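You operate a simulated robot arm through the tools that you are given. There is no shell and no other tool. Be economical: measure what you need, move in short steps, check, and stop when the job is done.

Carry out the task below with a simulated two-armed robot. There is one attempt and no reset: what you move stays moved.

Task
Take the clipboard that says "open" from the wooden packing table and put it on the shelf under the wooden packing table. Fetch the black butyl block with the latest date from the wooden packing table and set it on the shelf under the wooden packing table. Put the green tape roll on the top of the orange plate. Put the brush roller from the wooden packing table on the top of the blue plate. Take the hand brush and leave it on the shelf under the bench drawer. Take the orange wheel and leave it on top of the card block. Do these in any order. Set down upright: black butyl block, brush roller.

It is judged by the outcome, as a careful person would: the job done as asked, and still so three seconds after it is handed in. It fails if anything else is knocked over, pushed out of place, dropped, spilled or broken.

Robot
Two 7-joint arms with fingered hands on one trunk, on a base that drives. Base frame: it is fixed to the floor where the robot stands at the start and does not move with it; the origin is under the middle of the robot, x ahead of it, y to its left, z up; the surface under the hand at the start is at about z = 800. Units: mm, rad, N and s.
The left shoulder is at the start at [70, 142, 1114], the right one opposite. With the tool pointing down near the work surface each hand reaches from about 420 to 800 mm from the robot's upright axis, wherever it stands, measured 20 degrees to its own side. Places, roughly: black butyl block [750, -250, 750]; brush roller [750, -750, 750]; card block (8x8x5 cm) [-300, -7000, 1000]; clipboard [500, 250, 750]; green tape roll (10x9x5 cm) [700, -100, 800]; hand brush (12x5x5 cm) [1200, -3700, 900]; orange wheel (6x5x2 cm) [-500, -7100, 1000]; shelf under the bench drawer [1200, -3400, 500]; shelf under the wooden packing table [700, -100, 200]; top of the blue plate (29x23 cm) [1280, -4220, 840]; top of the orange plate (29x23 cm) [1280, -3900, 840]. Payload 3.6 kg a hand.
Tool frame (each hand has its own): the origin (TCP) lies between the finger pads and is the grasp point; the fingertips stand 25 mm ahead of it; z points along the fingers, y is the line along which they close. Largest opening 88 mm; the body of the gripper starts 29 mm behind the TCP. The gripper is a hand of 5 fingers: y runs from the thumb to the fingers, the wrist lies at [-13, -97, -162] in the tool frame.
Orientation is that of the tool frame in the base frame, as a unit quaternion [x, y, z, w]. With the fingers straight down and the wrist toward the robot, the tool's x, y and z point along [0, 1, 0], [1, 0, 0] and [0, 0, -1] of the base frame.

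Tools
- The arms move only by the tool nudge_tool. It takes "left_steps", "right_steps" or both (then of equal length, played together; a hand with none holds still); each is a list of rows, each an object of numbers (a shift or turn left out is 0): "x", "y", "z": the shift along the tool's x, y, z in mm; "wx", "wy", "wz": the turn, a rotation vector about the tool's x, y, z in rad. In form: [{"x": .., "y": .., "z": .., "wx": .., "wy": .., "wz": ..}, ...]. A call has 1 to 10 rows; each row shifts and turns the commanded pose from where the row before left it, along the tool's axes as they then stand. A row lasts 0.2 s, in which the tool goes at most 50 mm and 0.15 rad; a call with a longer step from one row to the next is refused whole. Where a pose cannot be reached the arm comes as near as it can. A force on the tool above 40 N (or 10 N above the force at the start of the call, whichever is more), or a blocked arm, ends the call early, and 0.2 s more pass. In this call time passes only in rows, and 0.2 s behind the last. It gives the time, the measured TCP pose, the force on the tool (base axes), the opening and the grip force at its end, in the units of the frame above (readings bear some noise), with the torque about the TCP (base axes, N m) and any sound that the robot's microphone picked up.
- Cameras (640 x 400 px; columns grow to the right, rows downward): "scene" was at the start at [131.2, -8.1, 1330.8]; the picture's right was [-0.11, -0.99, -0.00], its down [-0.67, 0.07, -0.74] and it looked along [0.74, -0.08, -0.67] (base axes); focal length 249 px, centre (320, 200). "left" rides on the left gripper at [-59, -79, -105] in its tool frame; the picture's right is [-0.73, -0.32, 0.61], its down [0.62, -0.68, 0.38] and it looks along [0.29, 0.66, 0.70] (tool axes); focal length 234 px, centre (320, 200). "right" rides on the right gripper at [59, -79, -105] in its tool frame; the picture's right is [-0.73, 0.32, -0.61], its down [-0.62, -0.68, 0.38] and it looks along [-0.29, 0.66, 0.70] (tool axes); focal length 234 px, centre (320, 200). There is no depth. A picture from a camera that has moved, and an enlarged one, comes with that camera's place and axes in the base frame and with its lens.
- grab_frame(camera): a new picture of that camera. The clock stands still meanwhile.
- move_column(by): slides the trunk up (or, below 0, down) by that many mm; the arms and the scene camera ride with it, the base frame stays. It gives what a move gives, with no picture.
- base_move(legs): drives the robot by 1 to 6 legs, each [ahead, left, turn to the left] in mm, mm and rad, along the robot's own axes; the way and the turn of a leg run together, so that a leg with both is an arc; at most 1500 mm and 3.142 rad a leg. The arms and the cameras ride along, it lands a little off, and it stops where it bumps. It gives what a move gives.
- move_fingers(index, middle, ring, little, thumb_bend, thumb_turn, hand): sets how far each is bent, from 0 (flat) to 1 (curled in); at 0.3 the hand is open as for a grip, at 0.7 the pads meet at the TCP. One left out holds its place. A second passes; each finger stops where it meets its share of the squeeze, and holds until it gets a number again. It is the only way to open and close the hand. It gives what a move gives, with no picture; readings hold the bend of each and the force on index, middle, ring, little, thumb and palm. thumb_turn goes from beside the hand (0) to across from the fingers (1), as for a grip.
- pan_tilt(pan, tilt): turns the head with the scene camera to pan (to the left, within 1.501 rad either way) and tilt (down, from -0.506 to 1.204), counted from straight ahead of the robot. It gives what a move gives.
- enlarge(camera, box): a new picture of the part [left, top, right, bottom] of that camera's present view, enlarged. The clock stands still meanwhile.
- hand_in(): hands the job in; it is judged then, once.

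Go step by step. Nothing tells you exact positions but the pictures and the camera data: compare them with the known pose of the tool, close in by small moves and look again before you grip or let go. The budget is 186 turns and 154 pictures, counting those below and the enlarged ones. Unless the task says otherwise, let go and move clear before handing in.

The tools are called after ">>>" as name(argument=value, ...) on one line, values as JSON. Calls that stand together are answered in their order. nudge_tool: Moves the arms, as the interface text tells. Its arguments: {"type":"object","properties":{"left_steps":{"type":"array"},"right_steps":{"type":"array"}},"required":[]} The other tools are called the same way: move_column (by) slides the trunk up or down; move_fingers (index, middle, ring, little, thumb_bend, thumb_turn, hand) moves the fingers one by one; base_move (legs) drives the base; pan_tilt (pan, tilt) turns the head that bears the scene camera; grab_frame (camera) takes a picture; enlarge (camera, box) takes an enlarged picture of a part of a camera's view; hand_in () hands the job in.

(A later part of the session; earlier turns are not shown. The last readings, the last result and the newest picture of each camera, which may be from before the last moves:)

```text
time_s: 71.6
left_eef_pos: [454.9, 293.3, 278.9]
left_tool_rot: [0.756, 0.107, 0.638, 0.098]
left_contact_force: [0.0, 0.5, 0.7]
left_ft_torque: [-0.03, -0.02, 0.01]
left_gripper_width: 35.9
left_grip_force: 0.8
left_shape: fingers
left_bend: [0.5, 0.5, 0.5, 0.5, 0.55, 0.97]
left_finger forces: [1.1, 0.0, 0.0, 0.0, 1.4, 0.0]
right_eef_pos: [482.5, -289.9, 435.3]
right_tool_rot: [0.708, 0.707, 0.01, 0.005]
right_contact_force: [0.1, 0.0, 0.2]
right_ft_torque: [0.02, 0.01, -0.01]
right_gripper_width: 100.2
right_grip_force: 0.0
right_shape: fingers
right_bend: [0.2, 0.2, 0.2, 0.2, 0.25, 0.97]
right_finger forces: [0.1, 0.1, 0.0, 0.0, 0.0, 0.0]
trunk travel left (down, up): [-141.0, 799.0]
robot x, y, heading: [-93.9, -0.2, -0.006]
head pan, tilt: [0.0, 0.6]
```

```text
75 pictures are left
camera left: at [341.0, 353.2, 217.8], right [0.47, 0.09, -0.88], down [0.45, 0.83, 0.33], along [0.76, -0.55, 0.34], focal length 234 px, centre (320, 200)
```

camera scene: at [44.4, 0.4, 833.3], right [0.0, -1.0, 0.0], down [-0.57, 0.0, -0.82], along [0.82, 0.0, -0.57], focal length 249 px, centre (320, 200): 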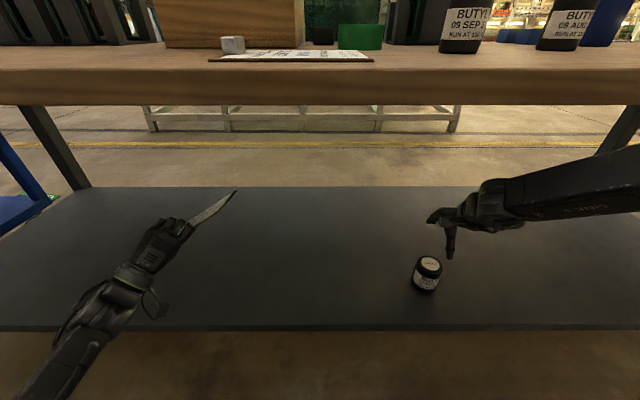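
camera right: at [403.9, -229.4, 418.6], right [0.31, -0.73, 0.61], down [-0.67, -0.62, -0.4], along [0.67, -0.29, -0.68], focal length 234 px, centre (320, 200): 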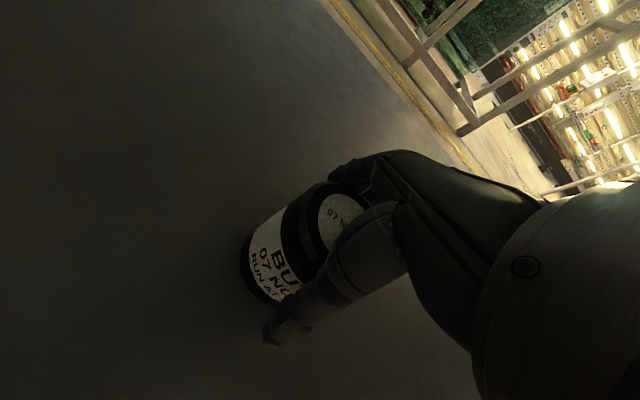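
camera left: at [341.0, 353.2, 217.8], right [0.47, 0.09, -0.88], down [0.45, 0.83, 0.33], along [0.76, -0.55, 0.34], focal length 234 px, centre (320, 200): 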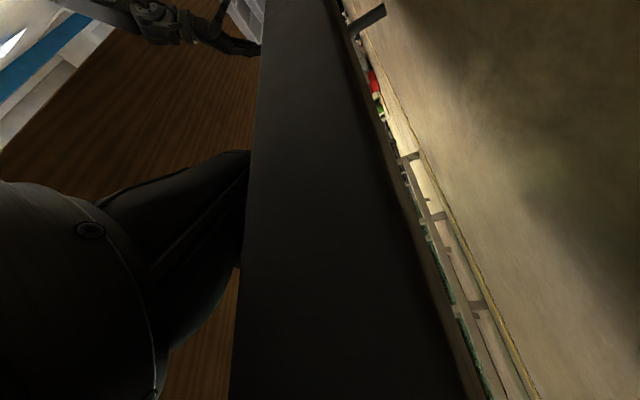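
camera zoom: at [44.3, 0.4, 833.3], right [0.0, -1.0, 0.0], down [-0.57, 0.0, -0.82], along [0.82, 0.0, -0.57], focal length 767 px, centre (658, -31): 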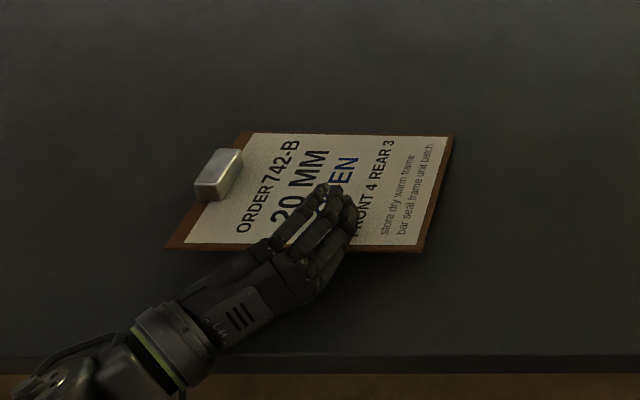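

The board is down with the near edge on the thumb. Opening a bit more, then withdrawing straight back.

>>> move_fingers(hand="left", index=0.35, middle=0.4, ring=0.4, little=0.4, thumb_bend=0.5)

>>> nudge_tool(left_steps=[{"x": -2, "z": -15}, {"x": -3, "z": -20}, {"x": -4, "z": -25}, {"x": -5, "z": -30}])

>>> grab_frame(camera="scene")

```text
time_s: 72.6
left_eef_pos: [457.3, 294.6, 279.4]
left_tool_rot: [0.756, 0.108, 0.638, 0.098]
left_contact_force: [-0.2, -1.0, -0.2]
left_ft_torque: [-0.09, 0.01, -0.01]
left_gripper_width: 57.3
left_grip_force: 0.6
left_shape: fingers
left_bend: [0.35, 0.4, 0.4, 0.4, 0.51, 0.97]
left_finger forces: [0.6, 0.1, 0.1, 0.0, 1.2, 0.0]
right_eef_pos: [483.2, -289.5, 437.1]
right_tool_rot: [0.708, 0.706, 0.009, 0.005]
right_contact_force: [0.5, -0.1, 0.2]
right_ft_torque: [0.0, -0.01, 0.02]
right_gripper_width: 100.2
right_grip_force: 0.1
right_shape: fingers
right_bend: [0.2, 0.2, 0.2, 0.2, 0.25, 0.97]
right_finger forces: [0.1, 0.0, 0.0, 0.0, 0.0, 0.1]
trunk travel left (down, up): [-141.0, 799.0]
robot x, y, heading: [-92.2, 0.2, -0.007]
head pan, tilt: [0.0, 0.6]
```

```text
time_s: 73.6
left_eef_pos: [364.7, 292.9, 281.4]
left_tool_rot: [0.756, 0.108, 0.638, 0.098]
left_contact_force: [0.6, -0.6, 0.2]
left_ft_torque: [-0.06, -0.04, 0.03]
left_gripper_width: 57.4
left_grip_force: 1.1
left_shape: fingers
left_bend: [0.35, 0.4, 0.4, 0.4, 0.5, 0.97]
left_finger forces: [0.6, 0.0, 0.0, 0.0, 1.2, 0.1]
right_eef_pos: [483.7, -288.9, 435.4]
right_tool_rot: [0.707, 0.707, 0.011, 0.005]
right_contact_force: [-0.5, 0.0, 0.8]
right_ft_torque: [0.0, 0.01, -0.01]
right_gripper_width: 100.0
right_grip_force: 0.0
right_shape: fingers
right_bend: [0.2, 0.2, 0.2, 0.2, 0.25, 0.97]
right_finger forces: [0.0, 0.0, 0.0, 0.0, 0.0, 0.0]
trunk travel left (down, up): [-141.0, 799.0]
robot x, y, heading: [-92.8, 4.2, 0.001]
head pan, tilt: [0.0, 0.6]
```

```text
74 pictures are left
camera scene: at [44.3, 0.4, 833.3], right [0.0, -1.0, 0.0], down [-0.57, 0.0, -0.82], along [0.82, 0.0, -0.57], focal length 249 px, centre (320, 200)
```

scene: 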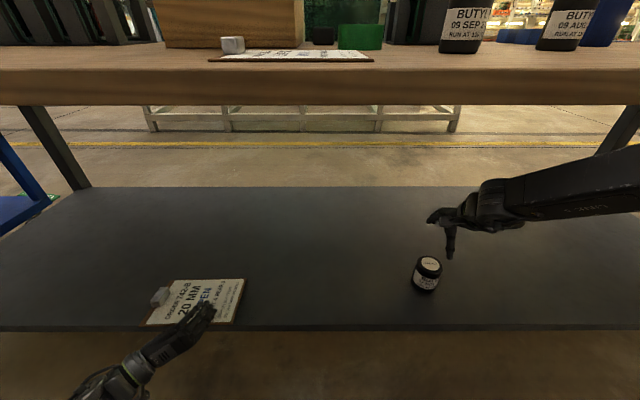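

The board followed the hand to the shelf edge. Zooming in before moving again.

>>> enlarge(camera="scene", box=[120, 260, 270, 380])

>>> grab_frame(camera="left")

```text
3.33 times, centred on (195, 320) of scene
camera zoom: at [44.3, 0.4, 833.3], right [0.0, -1.0, 0.0], down [-0.57, 0.0, -0.82], along [0.82, 0.0, -0.57], focal length 831 px, centre (737, -200)
```

zoom: 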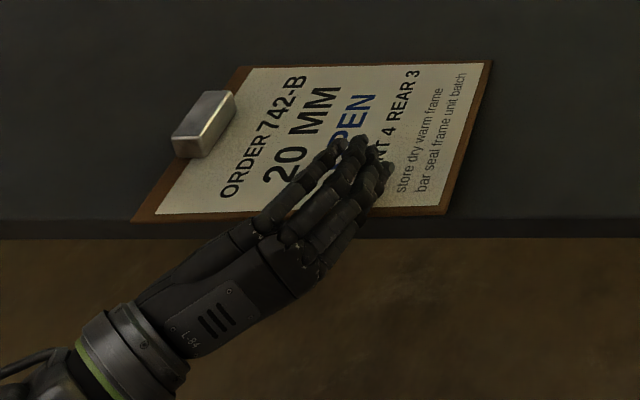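

```text
72 pictures are left
camera left: at [249.1, 350.8, 220.2], right [0.47, 0.09, -0.88], down [0.45, 0.83, 0.33], along [0.76, -0.55, 0.34], focal length 234 px, centre (320, 200)
```

left: 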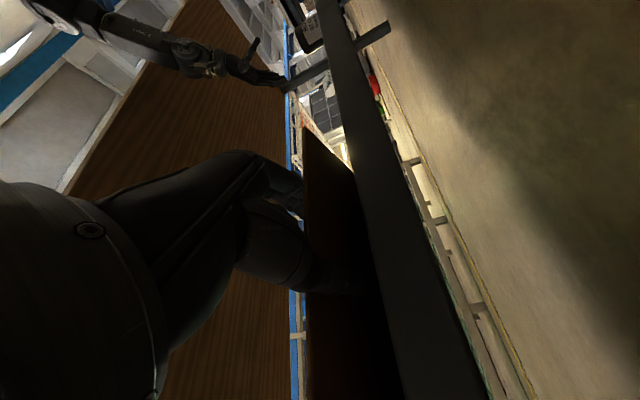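

The board is wedged between index (above) and thumb (below). I'll push it back deeper onto the shelf with the left hand, then pin it with the right hand's fingertips while the left withdraws.

>>> nudge_tool(left_steps=[{"x": 3, "z": 20}, {"x": 3, "z": 25}, {"x": 4, "z": 30}, {"x": 0, "z": 10}], right_steps=[{"x": 49}, {"x": 49}, {"x": 49}, {"x": 49}])

>>> move_fingers(hand="right", index=0.5, middle=0.5, ring=0.5, little=0.5, thumb_bend=0.9)

>>> nudge_tool(right_steps=[{"x": 48}, {"x": 48}, {"x": 48}, {"x": 48}, {"x": 48}, {"x": 40}])

>>> grab_frame(camera="scene")

```text
time_s: 74.6
left_eef_pos: [450.4, 293.2, 277.1]
left_tool_rot: [0.756, 0.106, 0.638, 0.098]
left_contact_force: [-0.6, 0.6, 0.5]
left_ft_torque: [-0.09, -0.02, -0.02]
left_gripper_width: 58.0
left_grip_force: 1.4
left_shape: fingers
left_bend: [0.35, 0.4, 0.4, 0.4, 0.5, 0.97]
left_finger forces: [0.9, 0.0, 0.0, 0.0, 1.2, 0.0]
right_eef_pos: [472.6, -109.2, 442.6]
right_tool_rot: [0.708, 0.706, 0.01, 0.005]
right_contact_force: [-0.9, -0.8, -0.4]
right_ft_torque: [-0.01, -0.03, -0.01]
right_gripper_width: 100.2
right_grip_force: 0.1
right_shape: fingers
right_bend: [0.2, 0.2, 0.2, 0.2, 0.25, 0.97]
right_finger forces: [0.0, 0.0, 0.0, 0.1, 0.1, 0.0]
right hand out of reach, approached as far as the arm can: row 4
trunk travel left (down, up): [-141.0, 799.0]
robot x, y, heading: [-93.2, 3.4, -0.004]
head pan, tilt: [0.0, 0.6]
```

```text
time_s: 75.6
left_eef_pos: [448.7, 292.5, 278.4]
left_tool_rot: [0.756, 0.107, 0.639, 0.097]
left_contact_force: [0.7, -0.6, 1.3]
left_ft_torque: [-0.05, -0.03, -0.05]
left_gripper_width: 57.9
left_grip_force: 1.5
left_shape: fingers
left_bend: [0.35, 0.4, 0.4, 0.4, 0.5, 0.97]
left_finger forces: [0.7, 0.0, 0.0, 0.0, 1.2, 0.1]
right_eef_pos: [471.1, -109.4, 441.9]
right_tool_rot: [0.707, 0.707, 0.01, 0.005]
right_contact_force: [-0.3, 1.0, 0.6]
right_ft_torque: [-0.01, 0.03, 0.0]
right_gripper_width: 6.8
right_grip_force: 0.1
right_shape: fingers
right_bend: [0.49, 0.5, 0.5, 0.5, 0.88, 0.97]
right_finger forces: [0.0, 0.0, 0.0, 0.1, 0.0, 0.0]
trunk travel left (down, up): [-141.0, 799.0]
robot x, y, heading: [-91.6, -0.8, -0.003]
head pan, tilt: [0.0, 0.6]
```

```text
time_s: 77.0
left_eef_pos: [450.1, 294.9, 277.5]
left_tool_rot: [0.756, 0.106, 0.638, 0.098]
left_contact_force: [0.0, -0.7, 0.8]
left_ft_torque: [-0.06, -0.01, -0.04]
left_gripper_width: 57.9
left_grip_force: 1.2
left_shape: fingers
left_bend: [0.35, 0.4, 0.4, 0.4, 0.5, 0.97]
left_finger forces: [0.7, 0.0, 0.0, 0.0, 1.2, 0.1]
right_eef_pos: [398.0, -64.4, 499.5]
right_tool_rot: [0.708, 0.707, 0.01, 0.005]
right_contact_force: [-0.3, -0.5, 0.3]
right_ft_torque: [0.0, -0.01, -0.03]
right_gripper_width: 7.1
right_grip_force: 0.1
right_shape: fingers
right_bend: [0.49, 0.5, 0.5, 0.5, 0.88, 0.97]
right_finger forces: [0.0, 0.0, 0.1, 0.0, 0.1, 0.0]
right hand out of reach, approached as far as the arm can: row 1, 2, 3, 4, 5, 6
trunk travel left (down, up): [-141.0, 799.0]
robot x, y, heading: [-93.4, 0.1, -0.004]
head pan, tilt: [0.0, 0.6]
```

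```text
71 pictures are left
camera scene: at [44.2, 0.4, 833.4], right [0.0, -1.0, 0.0], down [-0.56, 0.0, -0.83], along [0.83, 0.0, -0.56], focal length 249 px, centre (320, 200)
```

scene: 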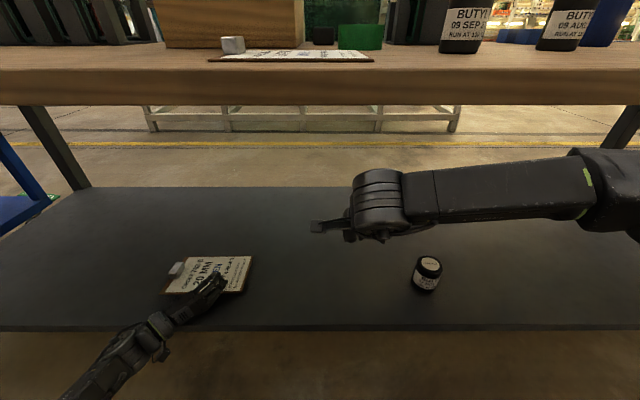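

The right hand can't reach that far left in this orientation. The board follows the left hand, so I'll slide it 160 mm to the right on the shelf and yaw the right hand to reach it.

>>> nudge_tool(left_steps=[{"x": -11.5, "y": 38.2}, {"x": -11.5, "y": 38.2}, {"x": -11.5, "y": 38.2}, {"x": -11.5, "y": 38.2}], right_steps=[{"wz": -0.14}, {"wz": -0.14}, {"wz": -0.14}, {"wz": -0.14}])

>>> grab_frame(camera="scene")

```text
time_s: 78.0
left_eef_pos: [449.7, 136.0, 275.2]
left_tool_rot: [0.756, 0.107, 0.638, 0.098]
left_contact_force: [-0.4, -0.3, -0.4]
left_ft_torque: [-0.06, 0.0, 0.0]
left_gripper_width: 58.4
left_grip_force: 0.8
left_shape: fingers
left_bend: [0.35, 0.4, 0.4, 0.4, 0.5, 0.97]
left_finger forces: [0.7, 0.1, 0.1, 0.0, 1.2, 0.0]
right_eef_pos: [395.9, -63.5, 497.6]
right_tool_rot: [0.485, 0.875, 0.007, 0.007]
right_contact_force: [-0.3, 0.6, -1.1]
right_ft_torque: [-0.01, -0.03, 0.04]
right_gripper_width: 6.9
right_grip_force: 0.0
right_shape: fingers
right_bend: [0.49, 0.5, 0.5, 0.5, 0.88, 0.97]
right_finger forces: [0.0, 0.0, 0.0, 0.0, 0.0, 0.1]
trunk travel left (down, up): [-141.0, 799.0]
robot x, y, heading: [-93.6, 0.2, -0.008]
head pan, tilt: [0.0, 0.6]
```

```text
70 pictures are left
camera scene: at [44.3, 0.4, 833.3], right [0.0, -1.0, 0.0], down [-0.57, 0.0, -0.82], along [0.82, 0.0, -0.57], focal length 249 px, centre (320, 200)
```

scene: 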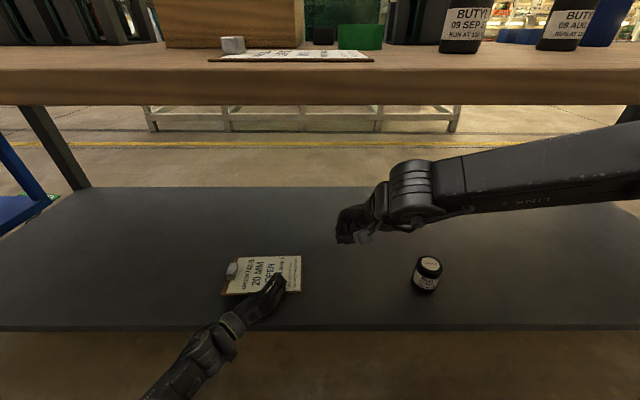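

The board slid along nicely. Moving the right hand over its far-right area and descending partway.

>>> nudge_tool(right_steps=[{"x": 8.4, "y": 36}, {"x": 8.4, "y": 36}, {"x": 8.4, "y": 36}, {"x": 8.4, "y": 36}, {"x": 8.4, "y": 36}, {"z": 40}, {"z": 40}, {"z": 40}, {"z": 30}])

>>> grab_frame(camera="scene")

```text
time_s: 80.0
left_eef_pos: [448.3, 135.9, 276.0]
left_tool_rot: [0.756, 0.107, 0.639, 0.098]
left_contact_force: [-1.7, -0.5, 0.1]
left_ft_torque: [-0.03, 0.01, 0.03]
left_gripper_width: 58.6
left_grip_force: 1.0
left_shape: fingers
left_bend: [0.35, 0.4, 0.4, 0.4, 0.5, 0.97]
left_finger forces: [0.7, 0.0, 0.0, 0.0, 1.2, 0.0]
right_eef_pos: [439.5, -80.9, 388.0]
right_tool_rot: [0.485, 0.874, 0.008, 0.007]
right_contact_force: [-0.4, -0.4, 0.3]
right_ft_torque: [0.01, 0.03, 0.02]
right_gripper_width: 7.0
right_grip_force: 0.1
right_shape: fingers
right_bend: [0.49, 0.5, 0.5, 0.5, 0.88, 0.97]
right_finger forces: [0.0, 0.0, 0.0, 0.0, 0.0, 0.1]
right hand out of reach, approached as far as the arm can: row 2, 3, 4, 5, 6, 7, 8, 9
trunk travel left (down, up): [-141.0, 799.0]
robot x, y, heading: [-91.0, 2.7, -0.007]
head pan, tilt: [0.0, 0.6]
```

```text
69 pictures are left
camera scene: at [44.3, 0.4, 833.4], right [0.0, -1.0, 0.0], down [-0.57, 0.0, -0.82], along [0.82, 0.0, -0.57], focal length 249 px, centre (320, 200)
```

scene: 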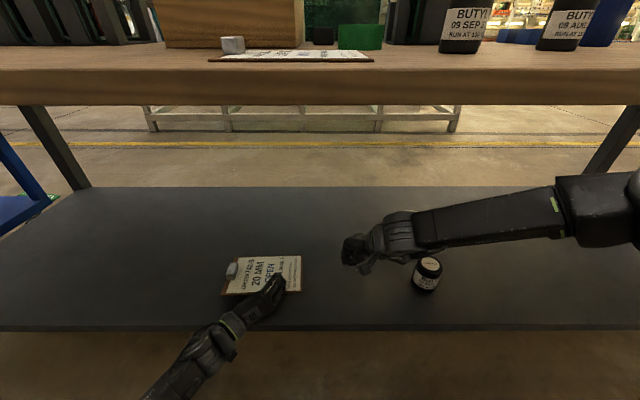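

The right arm can't reach across; I'll back it off up and away, and instead unwedge with the left: roll the hand back so the index lifts and the thumb drops.

>>> nudge_tool(right_steps=[{"z": -30}, {"z": -40}, {"x": -15, "y": -20}])

>>> move_fingers(hand="left", index=0.2, middle=0.3)

>>> nudge_tool(left_steps=[{"wz": -0.1}, {"wz": -0.1}, {"wz": -0.1}])

>>> enlarge(camera="scene", box=[170, 230, 330, 350])

```text
time_s: 80.8
left_eef_pos: [449.3, 137.1, 276.0]
left_tool_rot: [0.756, 0.107, 0.638, 0.097]
left_contact_force: [-0.5, 0.7, -0.1]
left_ft_torque: [-0.06, 0.02, 0.0]
left_gripper_width: 58.4
left_grip_force: 1.3
left_shape: fingers
left_bend: [0.35, 0.4, 0.4, 0.4, 0.5, 0.97]
left_finger forces: [0.7, 0.1, 0.0, 0.0, 1.3, 0.0]
right_eef_pos: [428.4, -105.7, 458.3]
right_tool_rot: [0.484, 0.875, 0.008, 0.008]
right_contact_force: [0.2, -1.0, -0.3]
right_ft_torque: [-0.01, 0.01, -0.02]
right_gripper_width: 6.6
right_grip_force: 0.2
right_shape: fingers
right_bend: [0.49, 0.5, 0.5, 0.5, 0.89, 0.97]
right_finger forces: [0.1, 0.0, 0.1, 0.1, 0.0, 0.0]
trunk travel left (down, up): [-141.0, 799.0]
robot x, y, heading: [-92.1, 3.1, -0.001]
head pan, tilt: [0.0, 0.6]
```

```text
time_s: 81.8
left_eef_pos: [448.4, 136.7, 275.5]
left_tool_rot: [0.756, 0.106, 0.638, 0.098]
left_contact_force: [0.9, 0.4, -0.2]
left_ft_torque: [-0.01, 0.03, -0.01]
left_gripper_width: 75.7
left_grip_force: 0.4
left_shape: fingers
left_bend: [0.2, 0.3, 0.4, 0.4, 0.5, 0.97]
left_finger forces: [0.0, 0.1, 0.0, 0.0, 0.4, 0.0]
right_eef_pos: [428.6, -105.5, 456.6]
right_tool_rot: [0.485, 0.875, 0.008, 0.007]
right_contact_force: [0.0, 0.1, 0.5]
right_ft_torque: [-0.04, -0.01, 0.0]
right_gripper_width: 7.0
right_grip_force: 0.1
right_shape: fingers
right_bend: [0.49, 0.5, 0.5, 0.5, 0.89, 0.97]
right_finger forces: [0.0, 0.1, 0.0, 0.1, 0.0, 0.0]
trunk travel left (down, up): [-141.0, 799.0]
robot x, y, heading: [-93.3, -0.2, -0.004]
head pan, tilt: [0.0, 0.6]
```

```text
time_s: 82.6
left_eef_pos: [449.5, 135.3, 276.8]
left_tool_rot: [0.731, 0.219, 0.616, 0.193]
left_contact_force: [0.1, 0.0, 1.5]
left_ft_torque: [0.02, -0.01, 0.03]
left_gripper_width: 75.2
left_grip_force: 1.1
left_shape: fingers
left_bend: [0.2, 0.3, 0.4, 0.4, 0.5, 0.98]
left_finger forces: [0.1, 0.1, 0.0, 0.0, 2.1, 0.0]
right_eef_pos: [428.6, -106.1, 457.5]
right_tool_rot: [0.485, 0.874, 0.008, 0.008]
right_contact_force: [0.6, -0.5, 0.2]
right_ft_torque: [-0.03, 0.01, 0.03]
right_gripper_width: 7.2
right_grip_force: 0.1
right_shape: fingers
right_bend: [0.49, 0.5, 0.5, 0.5, 0.89, 0.97]
right_finger forces: [0.1, 0.1, 0.1, 0.1, 0.1, 0.1]
trunk travel left (down, up): [-141.0, 799.0]
robot x, y, heading: [-90.6, -1.6, -0.005]
head pan, tilt: [0.0, 0.6]
```

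```text
3.33 times, centred on (250, 290) of scene
camera zoom: at [44.1, 0.3, 833.4], right [0.0, -1.0, 0.0], down [-0.56, 0.0, -0.83], along [0.83, 0.0, -0.56], focal length 831 px, centre (553, -100)
```

zoom: 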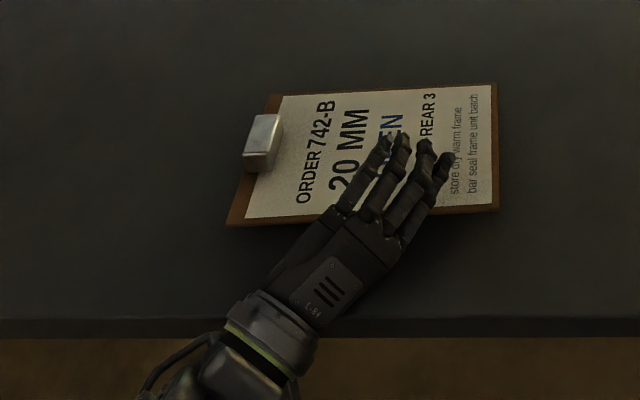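

Index is unloaded now. Withdrawing a little to test whether the board stays.

>>> nudge_tool(left_steps=[{"x": -3, "y": -1.6, "z": -20}, {"x": -3, "y": -1.6, "z": -20}])

>>> enlarge(camera="scene", box=[170, 230, 330, 350])

```text
time_s: 83.2
left_eef_pos: [407.4, 135.2, 277.1]
left_tool_rot: [0.732, 0.218, 0.616, 0.192]
left_contact_force: [1.0, 0.4, 0.1]
left_ft_torque: [0.01, 0.0, 0.02]
left_gripper_width: 74.7
left_grip_force: 0.8
left_shape: fingers
left_bend: [0.2, 0.3, 0.4, 0.4, 0.51, 0.98]
left_finger forces: [0.0, 0.1, 0.1, 0.0, 1.1, 0.0]
right_eef_pos: [428.3, -106.0, 457.5]
right_tool_rot: [0.485, 0.874, 0.008, 0.007]
right_contact_force: [0.6, 0.0, -0.8]
right_ft_torque: [0.01, 0.01, 0.02]
right_gripper_width: 6.9
right_grip_force: 0.0
right_shape: fingers
right_bend: [0.49, 0.5, 0.5, 0.5, 0.89, 0.97]
right_finger forces: [0.1, 0.0, 0.0, 0.0, 0.1, 0.0]
trunk travel left (down, up): [-141.0, 799.0]
robot x, y, heading: [-93.6, -2.0, -0.004]
head pan, tilt: [0.0, 0.6]
```

```text
3.33 times, centred on (250, 290) of scene
camera zoom: at [44.3, 0.3, 833.3], right [0.0, -1.0, 0.0], down [-0.57, 0.0, -0.82], along [0.82, 0.0, -0.57], focal length 831 px, centre (553, -100)
```

zoom: 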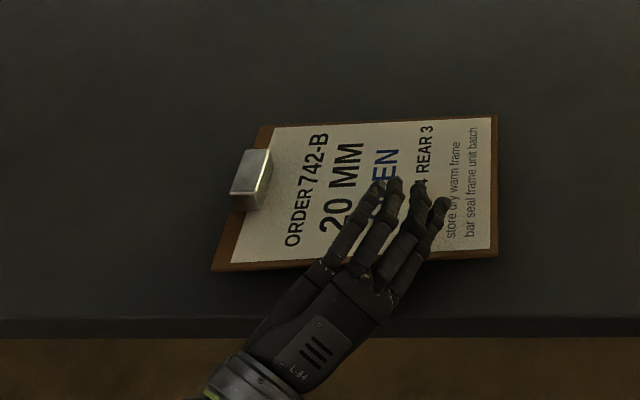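

The board slips partly relative to the thumb (about half). There's room before the shelf edge; continuing to withdraw carefully.

>>> nudge_tool(left_steps=[{"x": -3, "y": -1.6, "z": -20}, {"x": -3, "y": -1.6, "z": -20}])

>>> enlarge(camera="scene", box=[170, 230, 330, 350])

```text
time_s: 83.8
left_eef_pos: [368.2, 132.8, 277.0]
left_tool_rot: [0.732, 0.219, 0.617, 0.191]
left_contact_force: [1.3, 1.0, 0.4]
left_ft_torque: [0.02, -0.06, -0.01]
left_gripper_width: 74.7
left_grip_force: 0.6
left_shape: fingers
left_bend: [0.2, 0.3, 0.4, 0.4, 0.51, 0.98]
left_finger forces: [0.1, 0.0, 0.1, 0.0, 1.7, 0.1]
right_eef_pos: [430.0, -105.0, 457.7]
right_tool_rot: [0.486, 0.874, 0.009, 0.007]
right_contact_force: [-0.2, 0.4, 0.0]
right_ft_torque: [-0.01, 0.02, -0.01]
right_gripper_width: 7.1
right_grip_force: 0.1
right_shape: fingers
right_bend: [0.49, 0.5, 0.5, 0.5, 0.89, 0.97]
right_finger forces: [0.0, 0.0, 0.0, 0.0, 0.1, 0.1]
trunk travel left (down, up): [-141.0, 799.0]
robot x, y, heading: [-93.3, 2.1, -0.002]
head pan, tilt: [0.0, 0.6]
```

```text
3.33 times, centred on (250, 290) of scene
camera zoom: at [44.2, 0.3, 833.4], right [0.0, -1.0, 0.0], down [-0.56, 0.0, -0.83], along [0.83, 0.0, -0.56], focal length 831 px, centre (553, -100)
```

zoom: 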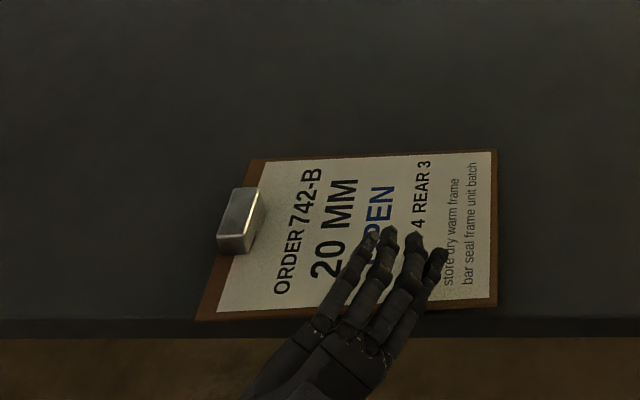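

The board keeps following because the thumb tip hooks beneath. I'll push it back in, then pitch the hand steeply downward so the thumb no longer supports the board.

>>> nudge_tool(left_steps=[{"x": 3, "y": 1.6, "z": 20}, {"x": 4.5, "y": 2.4, "z": 30}, {"x": 4.5, "y": 2.4, "z": 30}, {"x": 3, "y": 1.6, "z": 20}])

>>> nudge_tool(left_steps=[{"wx": 0.078, "wy": -0.116, "x": 4}, {"wx": 0.078, "wy": -0.116, "x": 4}, {"wx": 0.078, "wy": -0.116, "x": 3}, {"wx": 0.078, "wy": -0.116}, {"wx": 0.078, "wy": -0.116}])

>>> enlarge(camera="scene", box=[170, 220, 330, 340])

```text
time_s: 84.9
left_eef_pos: [467.6, 133.4, 282.3]
left_tool_rot: [0.728, 0.218, 0.62, 0.195]
left_contact_force: [-10.5, -0.2, 21.4]
left_ft_torque: [1.11, 2.44, 0.64]
left_gripper_width: 75.9
left_grip_force: 0.6
left_shape: fingers
left_bend: [0.2, 0.3, 0.4, 0.4, 0.5, 0.97]
left_finger forces: [0.0, 0.1, 0.0, 0.0, 0.5, 0.0]
right_eef_pos: [427.7, -105.5, 459.9]
right_tool_rot: [0.485, 0.874, 0.008, 0.008]
right_contact_force: [0.7, 0.3, -0.5]
right_ft_torque: [-0.02, -0.03, 0.02]
right_gripper_width: 6.9
right_grip_force: 0.0
right_shape: fingers
right_bend: [0.49, 0.5, 0.5, 0.5, 0.89, 0.97]
right_finger forces: [0.0, 0.0, 0.0, 0.0, 0.0, 0.1]
trunk travel left (down, up): [-141.0, 799.0]
robot x, y, heading: [-95.9, 0.9, -0.006]
head pan, tilt: [0.0, 0.6]
stopped in row 4 (left hand): the force on the tool passed its limit at 45 N (the readings are from after the stop); the commanded pose is now the measured one
```

```text
time_s: 86.1
left_eef_pos: [471.0, 139.4, 287.0]
left_tool_rot: [0.899, 0.269, 0.33, 0.104]
left_contact_force: [-0.2, 0.3, -0.1]
left_ft_torque: [0.0, -0.03, 0.0]
left_gripper_width: 75.7
left_grip_force: 0.6
left_shape: fingers
left_bend: [0.2, 0.3, 0.4, 0.4, 0.5, 0.97]
left_finger forces: [0.1, 0.0, 0.0, 0.0, 0.3, 0.0]
right_eef_pos: [428.4, -106.3, 457.9]
right_tool_rot: [0.485, 0.875, 0.008, 0.007]
right_contact_force: [-0.1, 0.4, -0.5]
right_ft_torque: [0.02, -0.02, 0.03]
right_gripper_width: 6.9
right_grip_force: 0.1
right_shape: fingers
right_bend: [0.49, 0.5, 0.5, 0.5, 0.89, 0.97]
right_finger forces: [0.0, 0.1, 0.0, 0.0, 0.0, 0.0]
trunk travel left (down, up): [-141.0, 799.0]
robot x, y, heading: [-95.6, -2.5, -0.009]
head pan, tilt: [0.0, 0.6]
```

```text
3.33 times, centred on (250, 280) of scene
camera zoom: at [43.7, 0.6, 833.3], right [0.0, -1.0, 0.0], down [-0.57, 0.0, -0.82], along [0.82, 0.0, -0.57], focal length 831 px, centre (553, -67)
```

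zoom: 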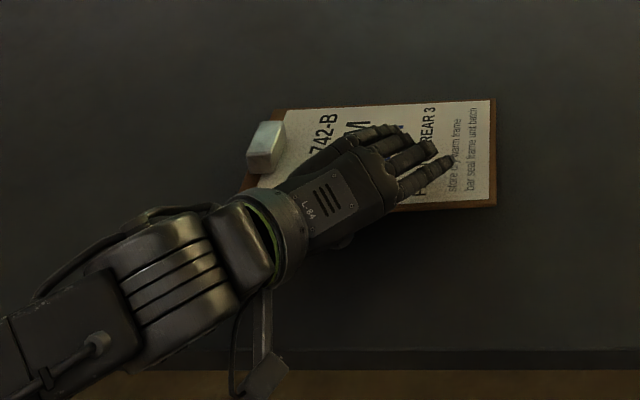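

Continuing the pitch to near-vertical fingers.

>>> nudge_tool(left_steps=[{"wx": 0.078, "wy": -0.116}, {"wx": 0.078, "wy": -0.116}, {"wx": 0.078, "wy": -0.116}])

>>> enlarge(camera="scene", box=[170, 220, 330, 340])

>>> grab_frame(camera="left")

```text
time_s: 86.9
left_eef_pos: [470.2, 140.5, 287.7]
left_tool_rot: [0.948, 0.283, 0.136, 0.045]
left_contact_force: [0.2, -0.1, 0.3]
left_ft_torque: [-0.01, -0.02, -0.02]
left_gripper_width: 75.9
left_grip_force: 0.0
left_shape: fingers
left_bend: [0.2, 0.3, 0.4, 0.4, 0.5, 0.97]
left_finger forces: [0.1, 0.0, 0.0, 0.0, 0.1, 0.0]
right_eef_pos: [429.4, -105.7, 457.2]
right_tool_rot: [0.485, 0.875, 0.008, 0.008]
right_contact_force: [-0.3, -0.7, -0.3]
right_ft_torque: [0.0, 0.02, -0.04]
right_gripper_width: 7.1
right_grip_force: 0.1
right_shape: fingers
right_bend: [0.49, 0.5, 0.5, 0.5, 0.89, 0.97]
right_finger forces: [0.0, 0.0, 0.0, 0.0, 0.0, 0.1]
trunk travel left (down, up): [-141.0, 799.0]
robot x, y, heading: [-92.5, -0.3, -0.006]
head pan, tilt: [0.0, 0.6]
```

```text
3.33 times, centred on (250, 280) of scene
camera zoom: at [43.7, 0.6, 833.3], right [0.0, -1.0, 0.0], down [-0.57, 0.0, -0.82], along [0.82, 0.0, -0.57], focal length 831 px, centre (553, -67)
```

zoom: 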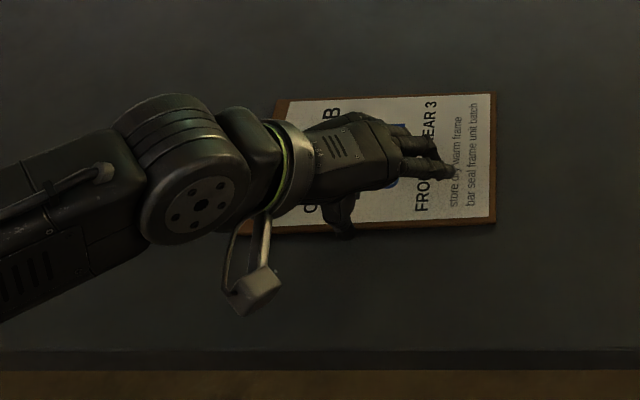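

```text
63 pictures are left
camera left: at [353.0, 173.6, 360.7], right [-0.58, -0.13, -0.8], down [0.25, 0.91, -0.33], along [0.77, -0.39, -0.49], focal length 234 px, centre (320, 200)
```

left: 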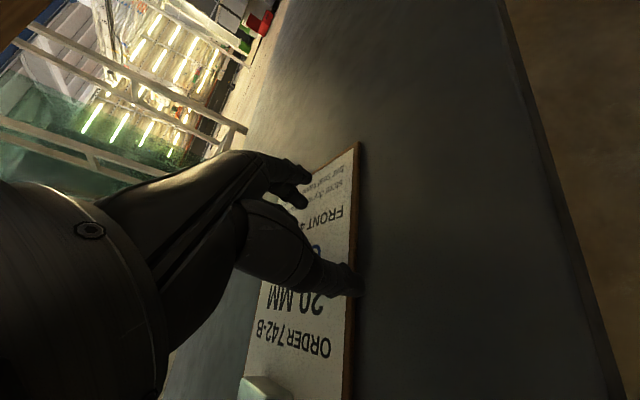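

The board is flat on the shelf and the hand is free. Lifting straight up.

>>> nudge_tool(left_steps=[{"x": 6, "y": 4, "z": -25}, {"x": 9, "y": 6.5, "z": -38}, {"x": 9, "y": 6.5, "z": -38}, {"x": 7, "y": 5, "z": -30}])

>>> grab_frame(camera="scene")

```text
time_s: 87.9
left_eef_pos: [470.3, 141.1, 423.2]
left_tool_rot: [0.948, 0.283, 0.137, 0.044]
left_contact_force: [0.1, 0.2, -0.3]
left_ft_torque: [-0.01, 0.02, 0.04]
left_gripper_width: 75.9
left_grip_force: 0.1
left_shape: fingers
left_bend: [0.2, 0.3, 0.4, 0.4, 0.5, 0.97]
left_finger forces: [0.0, 0.0, 0.0, 0.1, 0.0, 0.0]
right_eef_pos: [429.7, -105.9, 456.5]
right_tool_rot: [0.485, 0.875, 0.008, 0.007]
right_contact_force: [-0.8, 0.5, -0.4]
right_ft_torque: [-0.02, 0.03, 0.0]
right_gripper_width: 7.2
right_grip_force: 0.0
right_shape: fingers
right_bend: [0.49, 0.5, 0.5, 0.5, 0.89, 0.97]
right_finger forces: [0.1, 0.0, 0.1, 0.1, 0.0, 0.0]
trunk travel left (down, up): [-141.0, 799.0]
robot x, y, heading: [-93.1, 1.8, -0.003]
head pan, tilt: [0.0, 0.6]
```

```text
62 pictures are left
camera scene: at [43.7, 0.5, 833.3], right [0.0, -1.0, 0.0], down [-0.57, 0.0, -0.82], along [0.82, 0.0, -0.57], focal length 249 px, centre (320, 200)
```

scene: 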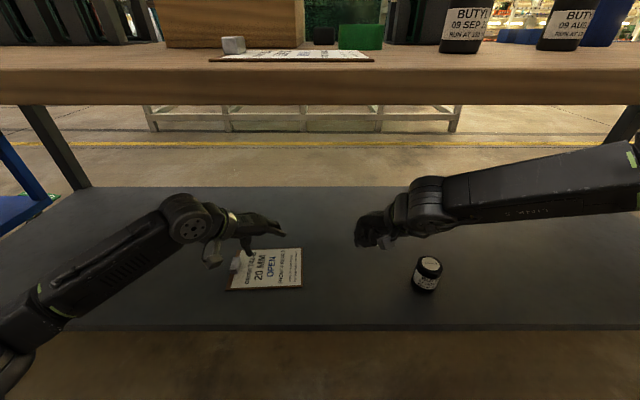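

Both items for the lower shelf are placed. Backing out and raising the trunk for the tape and brush roller.

>>> base_move(legs=[[-225, 0, 0]])

>>> move_column(by=520)

>>> nudge_tool(left_steps=[{"z": -20, "wx": 0.1, "wy": -0.1}, {"z": -20}, {"z": -20}, {"z": -20}], right_steps=[{"wz": 0.14, "x": -35}, {"wz": 0.14, "x": -35}, {"wz": 0.14, "x": -35}, {"wz": 0.14, "x": -35}])

>>> pan_tilt(pan=-0.7, tilt=0.5)

>>> grab_frame(camera="scene")

```text
time_s: 89.6
left_eef_pos: [246.1, 140.4, 424.2]
left_tool_rot: [0.948, 0.283, 0.137, 0.046]
left_contact_force: [-0.9, -0.6, -0.7]
left_ft_torque: [-0.02, -0.03, 0.01]
left_gripper_width: 75.6
left_grip_force: 0.2
left_shape: fingers
left_bend: [0.2, 0.3, 0.4, 0.4, 0.5, 0.97]
left_finger forces: [0.0, 0.0, 0.0, 0.0, 0.1, 0.0]
right_eef_pos: [203.4, -106.0, 458.3]
right_tool_rot: [0.486, 0.874, 0.008, 0.008]
right_contact_force: [-0.4, 0.0, 0.7]
right_ft_torque: [0.01, 0.02, -0.01]
right_gripper_width: 6.9
right_grip_force: 0.1
right_shape: fingers
right_bend: [0.49, 0.5, 0.5, 0.5, 0.89, 0.97]
right_finger forces: [0.0, 0.0, 0.1, 0.0, 0.0, 0.1]
trunk travel left (down, up): [-141.0, 799.0]
robot x, y, heading: [-315.8, 1.6, -0.003]
head pan, tilt: [0.0, 0.6]
```

```text
refused: 520 is not a number from -400 to 400
```

```text
time_s: 90.6
left_eef_pos: [231.1, 138.2, 503.1]
left_tool_rot: [0.955, 0.287, 0.076, 0.01]
left_contact_force: [0.1, -0.5, 0.4]
left_ft_torque: [-0.01, 0.0, 0.07]
left_gripper_width: 75.7
left_grip_force: 0.0
left_shape: fingers
left_bend: [0.2, 0.3, 0.4, 0.4, 0.5, 0.97]
left_finger forces: [0.1, 0.0, 0.0, 0.1, 0.0, 0.0]
right_eef_pos: [251.3, -236.9, 458.2]
right_tool_rot: [0.709, 0.705, 0.009, 0.007]
right_contact_force: [-0.3, -0.3, 0.6]
right_ft_torque: [0.03, 0.0, -0.03]
right_gripper_width: 7.0
right_grip_force: 0.1
right_shape: fingers
right_bend: [0.49, 0.5, 0.5, 0.5, 0.89, 0.97]
right_finger forces: [0.0, 0.0, 0.0, 0.0, 0.1, 0.1]
trunk travel left (down, up): [-141.0, 799.0]
robot x, y, heading: [-318.4, -2.6, -0.006]
head pan, tilt: [0.0, 0.6]
```

```text
time_s: 91.7
left_eef_pos: [232.0, 138.1, 503.0]
left_tool_rot: [0.955, 0.286, 0.075, 0.011]
left_contact_force: [-0.1, 0.8, 0.5]
left_ft_torque: [0.0, 0.0, -0.01]
left_gripper_width: 75.8
left_grip_force: 0.1
left_shape: fingers
left_bend: [0.2, 0.3, 0.4, 0.4, 0.5, 0.97]
left_finger forces: [0.0, 0.0, 0.0, 0.0, 0.1, 0.0]
right_eef_pos: [251.0, -235.7, 458.1]
right_tool_rot: [0.708, 0.706, 0.01, 0.005]
right_contact_force: [-0.1, -0.2, 0.9]
right_ft_torque: [-0.01, -0.06, -0.01]
right_gripper_width: 6.9
right_grip_force: 0.0
right_shape: fingers
right_bend: [0.49, 0.5, 0.5, 0.5, 0.89, 0.97]
right_finger forces: [0.0, 0.0, 0.0, 0.1, 0.1, 0.0]
trunk travel left (down, up): [-141.0, 799.0]
robot x, y, heading: [-314.1, -0.6, -0.004]
head pan, tilt: [-0.7, 0.499]
```

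```text
61 pictures are left
camera scene: at [-199.8, -57.3, 842.4], right [-0.65, -0.76, 0.0], down [-0.37, 0.31, -0.88], along [0.67, -0.57, -0.48], focal length 249 px, centre (320, 200)
```

scene: 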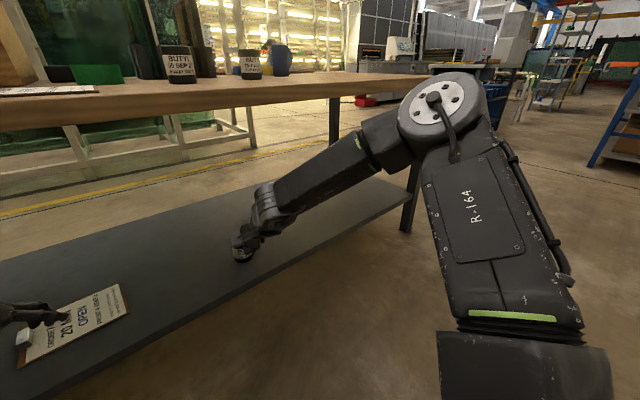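

Raising the trunk in two moves, then squaring up the left hand.

>>> move_column(by=400)

>>> move_column(by=100)

>>> nudge_tool(left_steps=[{"wz": -0.141}, {"wz": -0.141}, {"wz": -0.141}, {"wz": -0.141}, {"wz": -0.141}, {"wz": -0.141}, {"wz": -0.141}, {"wx": 0.148}])

>>> grab_frame(camera="scene")

```text
time_s: 95.5
left_eef_pos: [232.5, 138.5, 901.8]
left_tool_rot: [0.955, 0.286, 0.075, 0.011]
left_contact_force: [1.5, 0.2, -0.4]
left_ft_torque: [0.01, 0.01, -0.02]
left_gripper_width: 75.9
left_grip_force: 0.0
left_shape: fingers
left_bend: [0.2, 0.3, 0.4, 0.4, 0.5, 0.97]
left_finger forces: [0.0, 0.1, 0.0, 0.0, 0.1, 0.0]
right_eef_pos: [252.0, -236.4, 858.2]
right_tool_rot: [0.709, 0.706, 0.01, 0.006]
right_contact_force: [-0.4, 0.3, 0.6]
right_ft_torque: [0.0, 0.02, 0.01]
right_gripper_width: 6.9
right_grip_force: 0.0
right_shape: fingers
right_bend: [0.49, 0.5, 0.5, 0.5, 0.89, 0.97]
right_finger forces: [0.0, 0.0, 0.0, 0.0, 0.1, 0.0]
trunk travel left (down, up): [-541.0, 399.0]
robot x, y, heading: [-315.9, 1.6, -0.004]
head pan, tilt: [-0.7, 0.499]
```

```text
time_s: 96.8
left_eef_pos: [232.4, 138.4, 1001.4]
left_tool_rot: [0.955, 0.286, 0.075, 0.011]
left_contact_force: [0.6, -0.7, 0.6]
left_ft_torque: [-0.01, 0.0, -0.02]
left_gripper_width: 75.6
left_grip_force: 0.1
left_shape: fingers
left_bend: [0.2, 0.3, 0.4, 0.4, 0.5, 0.97]
left_finger forces: [0.0, 0.0, 0.0, 0.1, 0.0, 0.0]
right_eef_pos: [253.1, -235.4, 958.6]
right_tool_rot: [0.709, 0.705, 0.01, 0.005]
right_contact_force: [-0.8, 0.4, 0.8]
right_ft_torque: [-0.02, 0.0, -0.02]
right_gripper_width: 7.1
right_grip_force: 0.1
right_shape: fingers
right_bend: [0.49, 0.5, 0.5, 0.5, 0.89, 0.97]
right_finger forces: [0.0, 0.0, 0.0, 0.1, 0.0, 0.1]
trunk travel left (down, up): [-641.0, 299.0]
robot x, y, heading: [-318.7, -3.3, 0.002]
head pan, tilt: [-0.7, 0.499]
```

```text
time_s: 98.6
left_eef_pos: [231.8, 139.6, 1002.1]
left_tool_rot: [0.706, 0.708, 0.009, -0.007]
left_contact_force: [-0.9, -0.1, -0.2]
left_ft_torque: [0.04, -0.02, 0.02]
left_gripper_width: 75.7
left_grip_force: 0.0
left_shape: fingers
left_bend: [0.2, 0.3, 0.4, 0.4, 0.5, 0.97]
left_finger forces: [0.0, 0.0, 0.0, 0.1, 0.0, 0.0]
right_eef_pos: [252.5, -236.2, 957.5]
right_tool_rot: [0.708, 0.706, 0.01, 0.005]
right_contact_force: [-0.1, -0.8, -0.4]
right_ft_torque: [0.01, 0.02, -0.02]
right_gripper_width: 7.0
right_grip_force: 0.1
right_shape: fingers
right_bend: [0.49, 0.5, 0.5, 0.5, 0.89, 0.97]
right_finger forces: [0.0, 0.0, 0.0, 0.0, 0.0, 0.0]
trunk travel left (down, up): [-641.0, 299.0]
robot x, y, heading: [-316.2, 1.2, -0.001]
head pan, tilt: [-0.7, 0.499]
```

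```text
60 pictures are left
camera scene: at [-199.2, -57.7, 1342.3], right [-0.65, -0.76, 0.0], down [-0.37, 0.31, -0.88], along [0.67, -0.57, -0.48], focal length 249 px, centre (320, 200)
```

scene: 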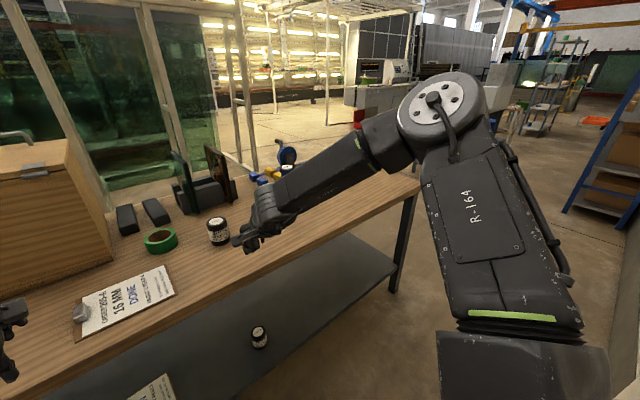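

Driving right and forward so the tape is in the left hand's range and the brush roller in the right's.

>>> base_move(legs=[[0, -385, 0], [330, 0, 0]])

>>> move_fingers(hand="right", index=0.25, middle=0.25, ring=0.25, little=0.25, thumb_bend=0.3)

>>> grab_frame(camera="right")

>>> grab_frame(camera="left")

```text
time_s: 102.8
left_eef_pos: [558.3, -243.1, 1002.4]
left_tool_rot: [0.71, 0.704, 0.009, -0.007]
left_contact_force: [0.1, 0.5, 0.2]
left_ft_torque: [0.01, 0.0, -0.02]
left_gripper_width: 75.8
left_grip_force: 0.0
left_shape: fingers
left_bend: [0.2, 0.3, 0.4, 0.4, 0.5, 0.97]
left_finger forces: [0.0, 0.0, 0.1, 0.1, 0.0, 0.1]
right_eef_pos: [576.1, -617.6, 958.7]
right_tool_rot: [0.711, 0.703, 0.01, 0.005]
right_contact_force: [0.0, 0.0, 0.8]
right_ft_torque: [0.0, -0.02, -0.01]
right_gripper_width: 6.8
right_grip_force: 0.1
right_shape: fingers
right_bend: [0.49, 0.5, 0.5, 0.5, 0.89, 0.97]
right_finger forces: [0.0, 0.1, 0.1, 0.1, 0.0, 0.0]
trunk travel left (down, up): [-641.0, 299.0]
robot x, y, heading: [8.5, -373.7, -0.009]
head pan, tilt: [-0.7, 0.499]
```

```text
time_s: 103.8
left_eef_pos: [559.2, -243.0, 1001.6]
left_tool_rot: [0.71, 0.704, 0.009, -0.008]
left_contact_force: [-0.4, 0.2, -0.1]
left_ft_torque: [-0.01, 0.01, 0.0]
left_gripper_width: 76.1
left_grip_force: 0.1
left_shape: fingers
left_bend: [0.2, 0.3, 0.4, 0.4, 0.5, 0.97]
left_finger forces: [0.0, 0.0, 0.1, 0.0, 0.0, 0.0]
right_eef_pos: [576.8, -617.7, 957.5]
right_tool_rot: [0.711, 0.703, 0.009, 0.005]
right_contact_force: [1.0, -0.2, 0.4]
right_ft_torque: [0.02, 0.01, 0.01]
right_gripper_width: 90.6
right_grip_force: 0.0
right_shape: fingers
right_bend: [0.25, 0.25, 0.25, 0.25, 0.3, 0.97]
right_finger forces: [0.1, 0.0, 0.0, 0.0, 0.1, 0.0]
trunk travel left (down, up): [-641.0, 299.0]
robot x, y, heading: [10.6, -375.3, -0.017]
head pan, tilt: [-0.7, 0.499]
```

```text
59 pictures are left
camera right: at [496.0, -558.9, 1061.9], right [0.3, -0.73, 0.61], down [-0.68, -0.61, -0.4], along [0.67, -0.29, -0.68], focal length 234 px, centre (320, 200)
```

right: 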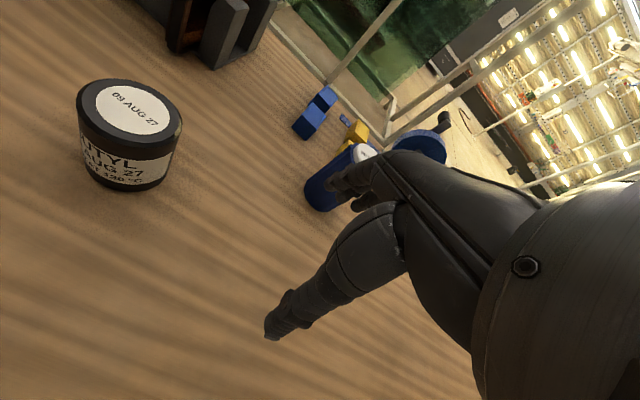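

```text
58 pictures are left
camera left: at [479.8, -303.8, 1105.0], right [-0.33, -0.71, -0.62], down [-0.68, 0.64, -0.37], along [0.66, 0.3, -0.69], focal length 234 px, centre (320, 200)
```

left: 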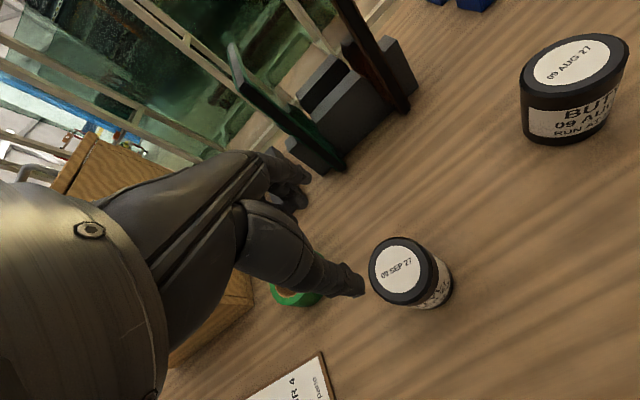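

Roller is at about [723,-635]. Raising and moving the right hand over it, and the left hand over the tape.

>>> nudge_tool(right_steps=[{"z": -32}, {"y": 37, "x": -4}, {"y": 37, "x": -4}, {"y": 37, "x": -4}, {"y": 36, "x": -4}], left_steps=[{"x": 32, "y": 18}, {"x": 32, "y": 18}, {"x": 32, "y": 18}, {"x": 32, "y": 18}, {"x": 32, "y": 18}])

>>> grab_frame(camera="right")

>>> grab_frame(camera="left")

```text
time_s: 105.0
left_eef_pos: [649.6, -81.1, 1004.5]
left_tool_rot: [0.71, 0.704, 0.008, -0.007]
left_contact_force: [0.6, 0.5, 0.2]
left_ft_torque: [0.01, -0.01, 0.04]
left_gripper_width: 75.9
left_grip_force: 0.0
left_shape: fingers
left_bend: [0.2, 0.3, 0.4, 0.4, 0.5, 0.97]
left_finger forces: [0.0, 0.0, 0.1, 0.0, 0.1, 0.0]
right_eef_pos: [706.7, -640.5, 996.3]
right_tool_rot: [0.711, 0.703, 0.009, 0.004]
right_contact_force: [-0.1, -0.5, 0.2]
right_ft_torque: [0.0, 0.0, 0.0]
right_gripper_width: 90.7
right_grip_force: 0.1
right_shape: fingers
right_bend: [0.25, 0.25, 0.25, 0.25, 0.3, 0.97]
right_finger forces: [0.1, 0.1, 0.1, 0.1, 0.0, 0.1]
right hand out of reach, approached as far as the arm can: row 5
trunk travel left (down, up): [-641.0, 299.0]
robot x, y, heading: [9.3, -377.0, -0.018]
head pan, tilt: [-0.7, 0.499]
```

```text
57 pictures are left
camera right: at [626.1, -582.1, 1099.8], right [0.3, -0.73, 0.61], down [-0.68, -0.61, -0.4], along [0.67, -0.29, -0.68], focal length 234 px, centre (320, 200)
```

right: 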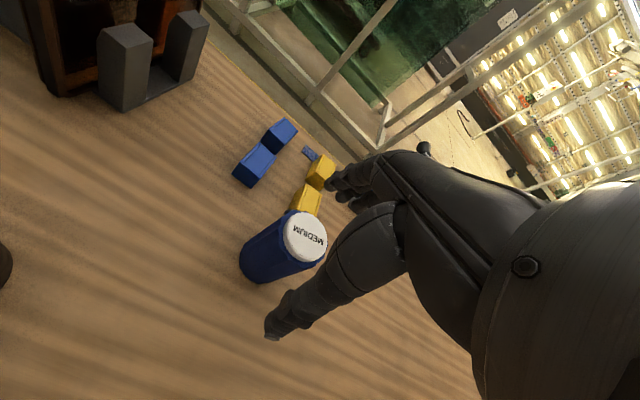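

```text
56 pictures are left
camera left: at [570.5, -142.3, 1107.4], right [-0.33, -0.71, -0.62], down [-0.68, 0.64, -0.37], along [0.66, 0.3, -0.69], focal length 234 px, centre (320, 200)
```

left: 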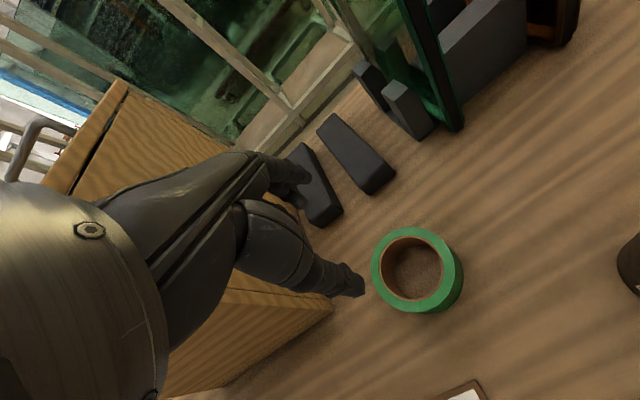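

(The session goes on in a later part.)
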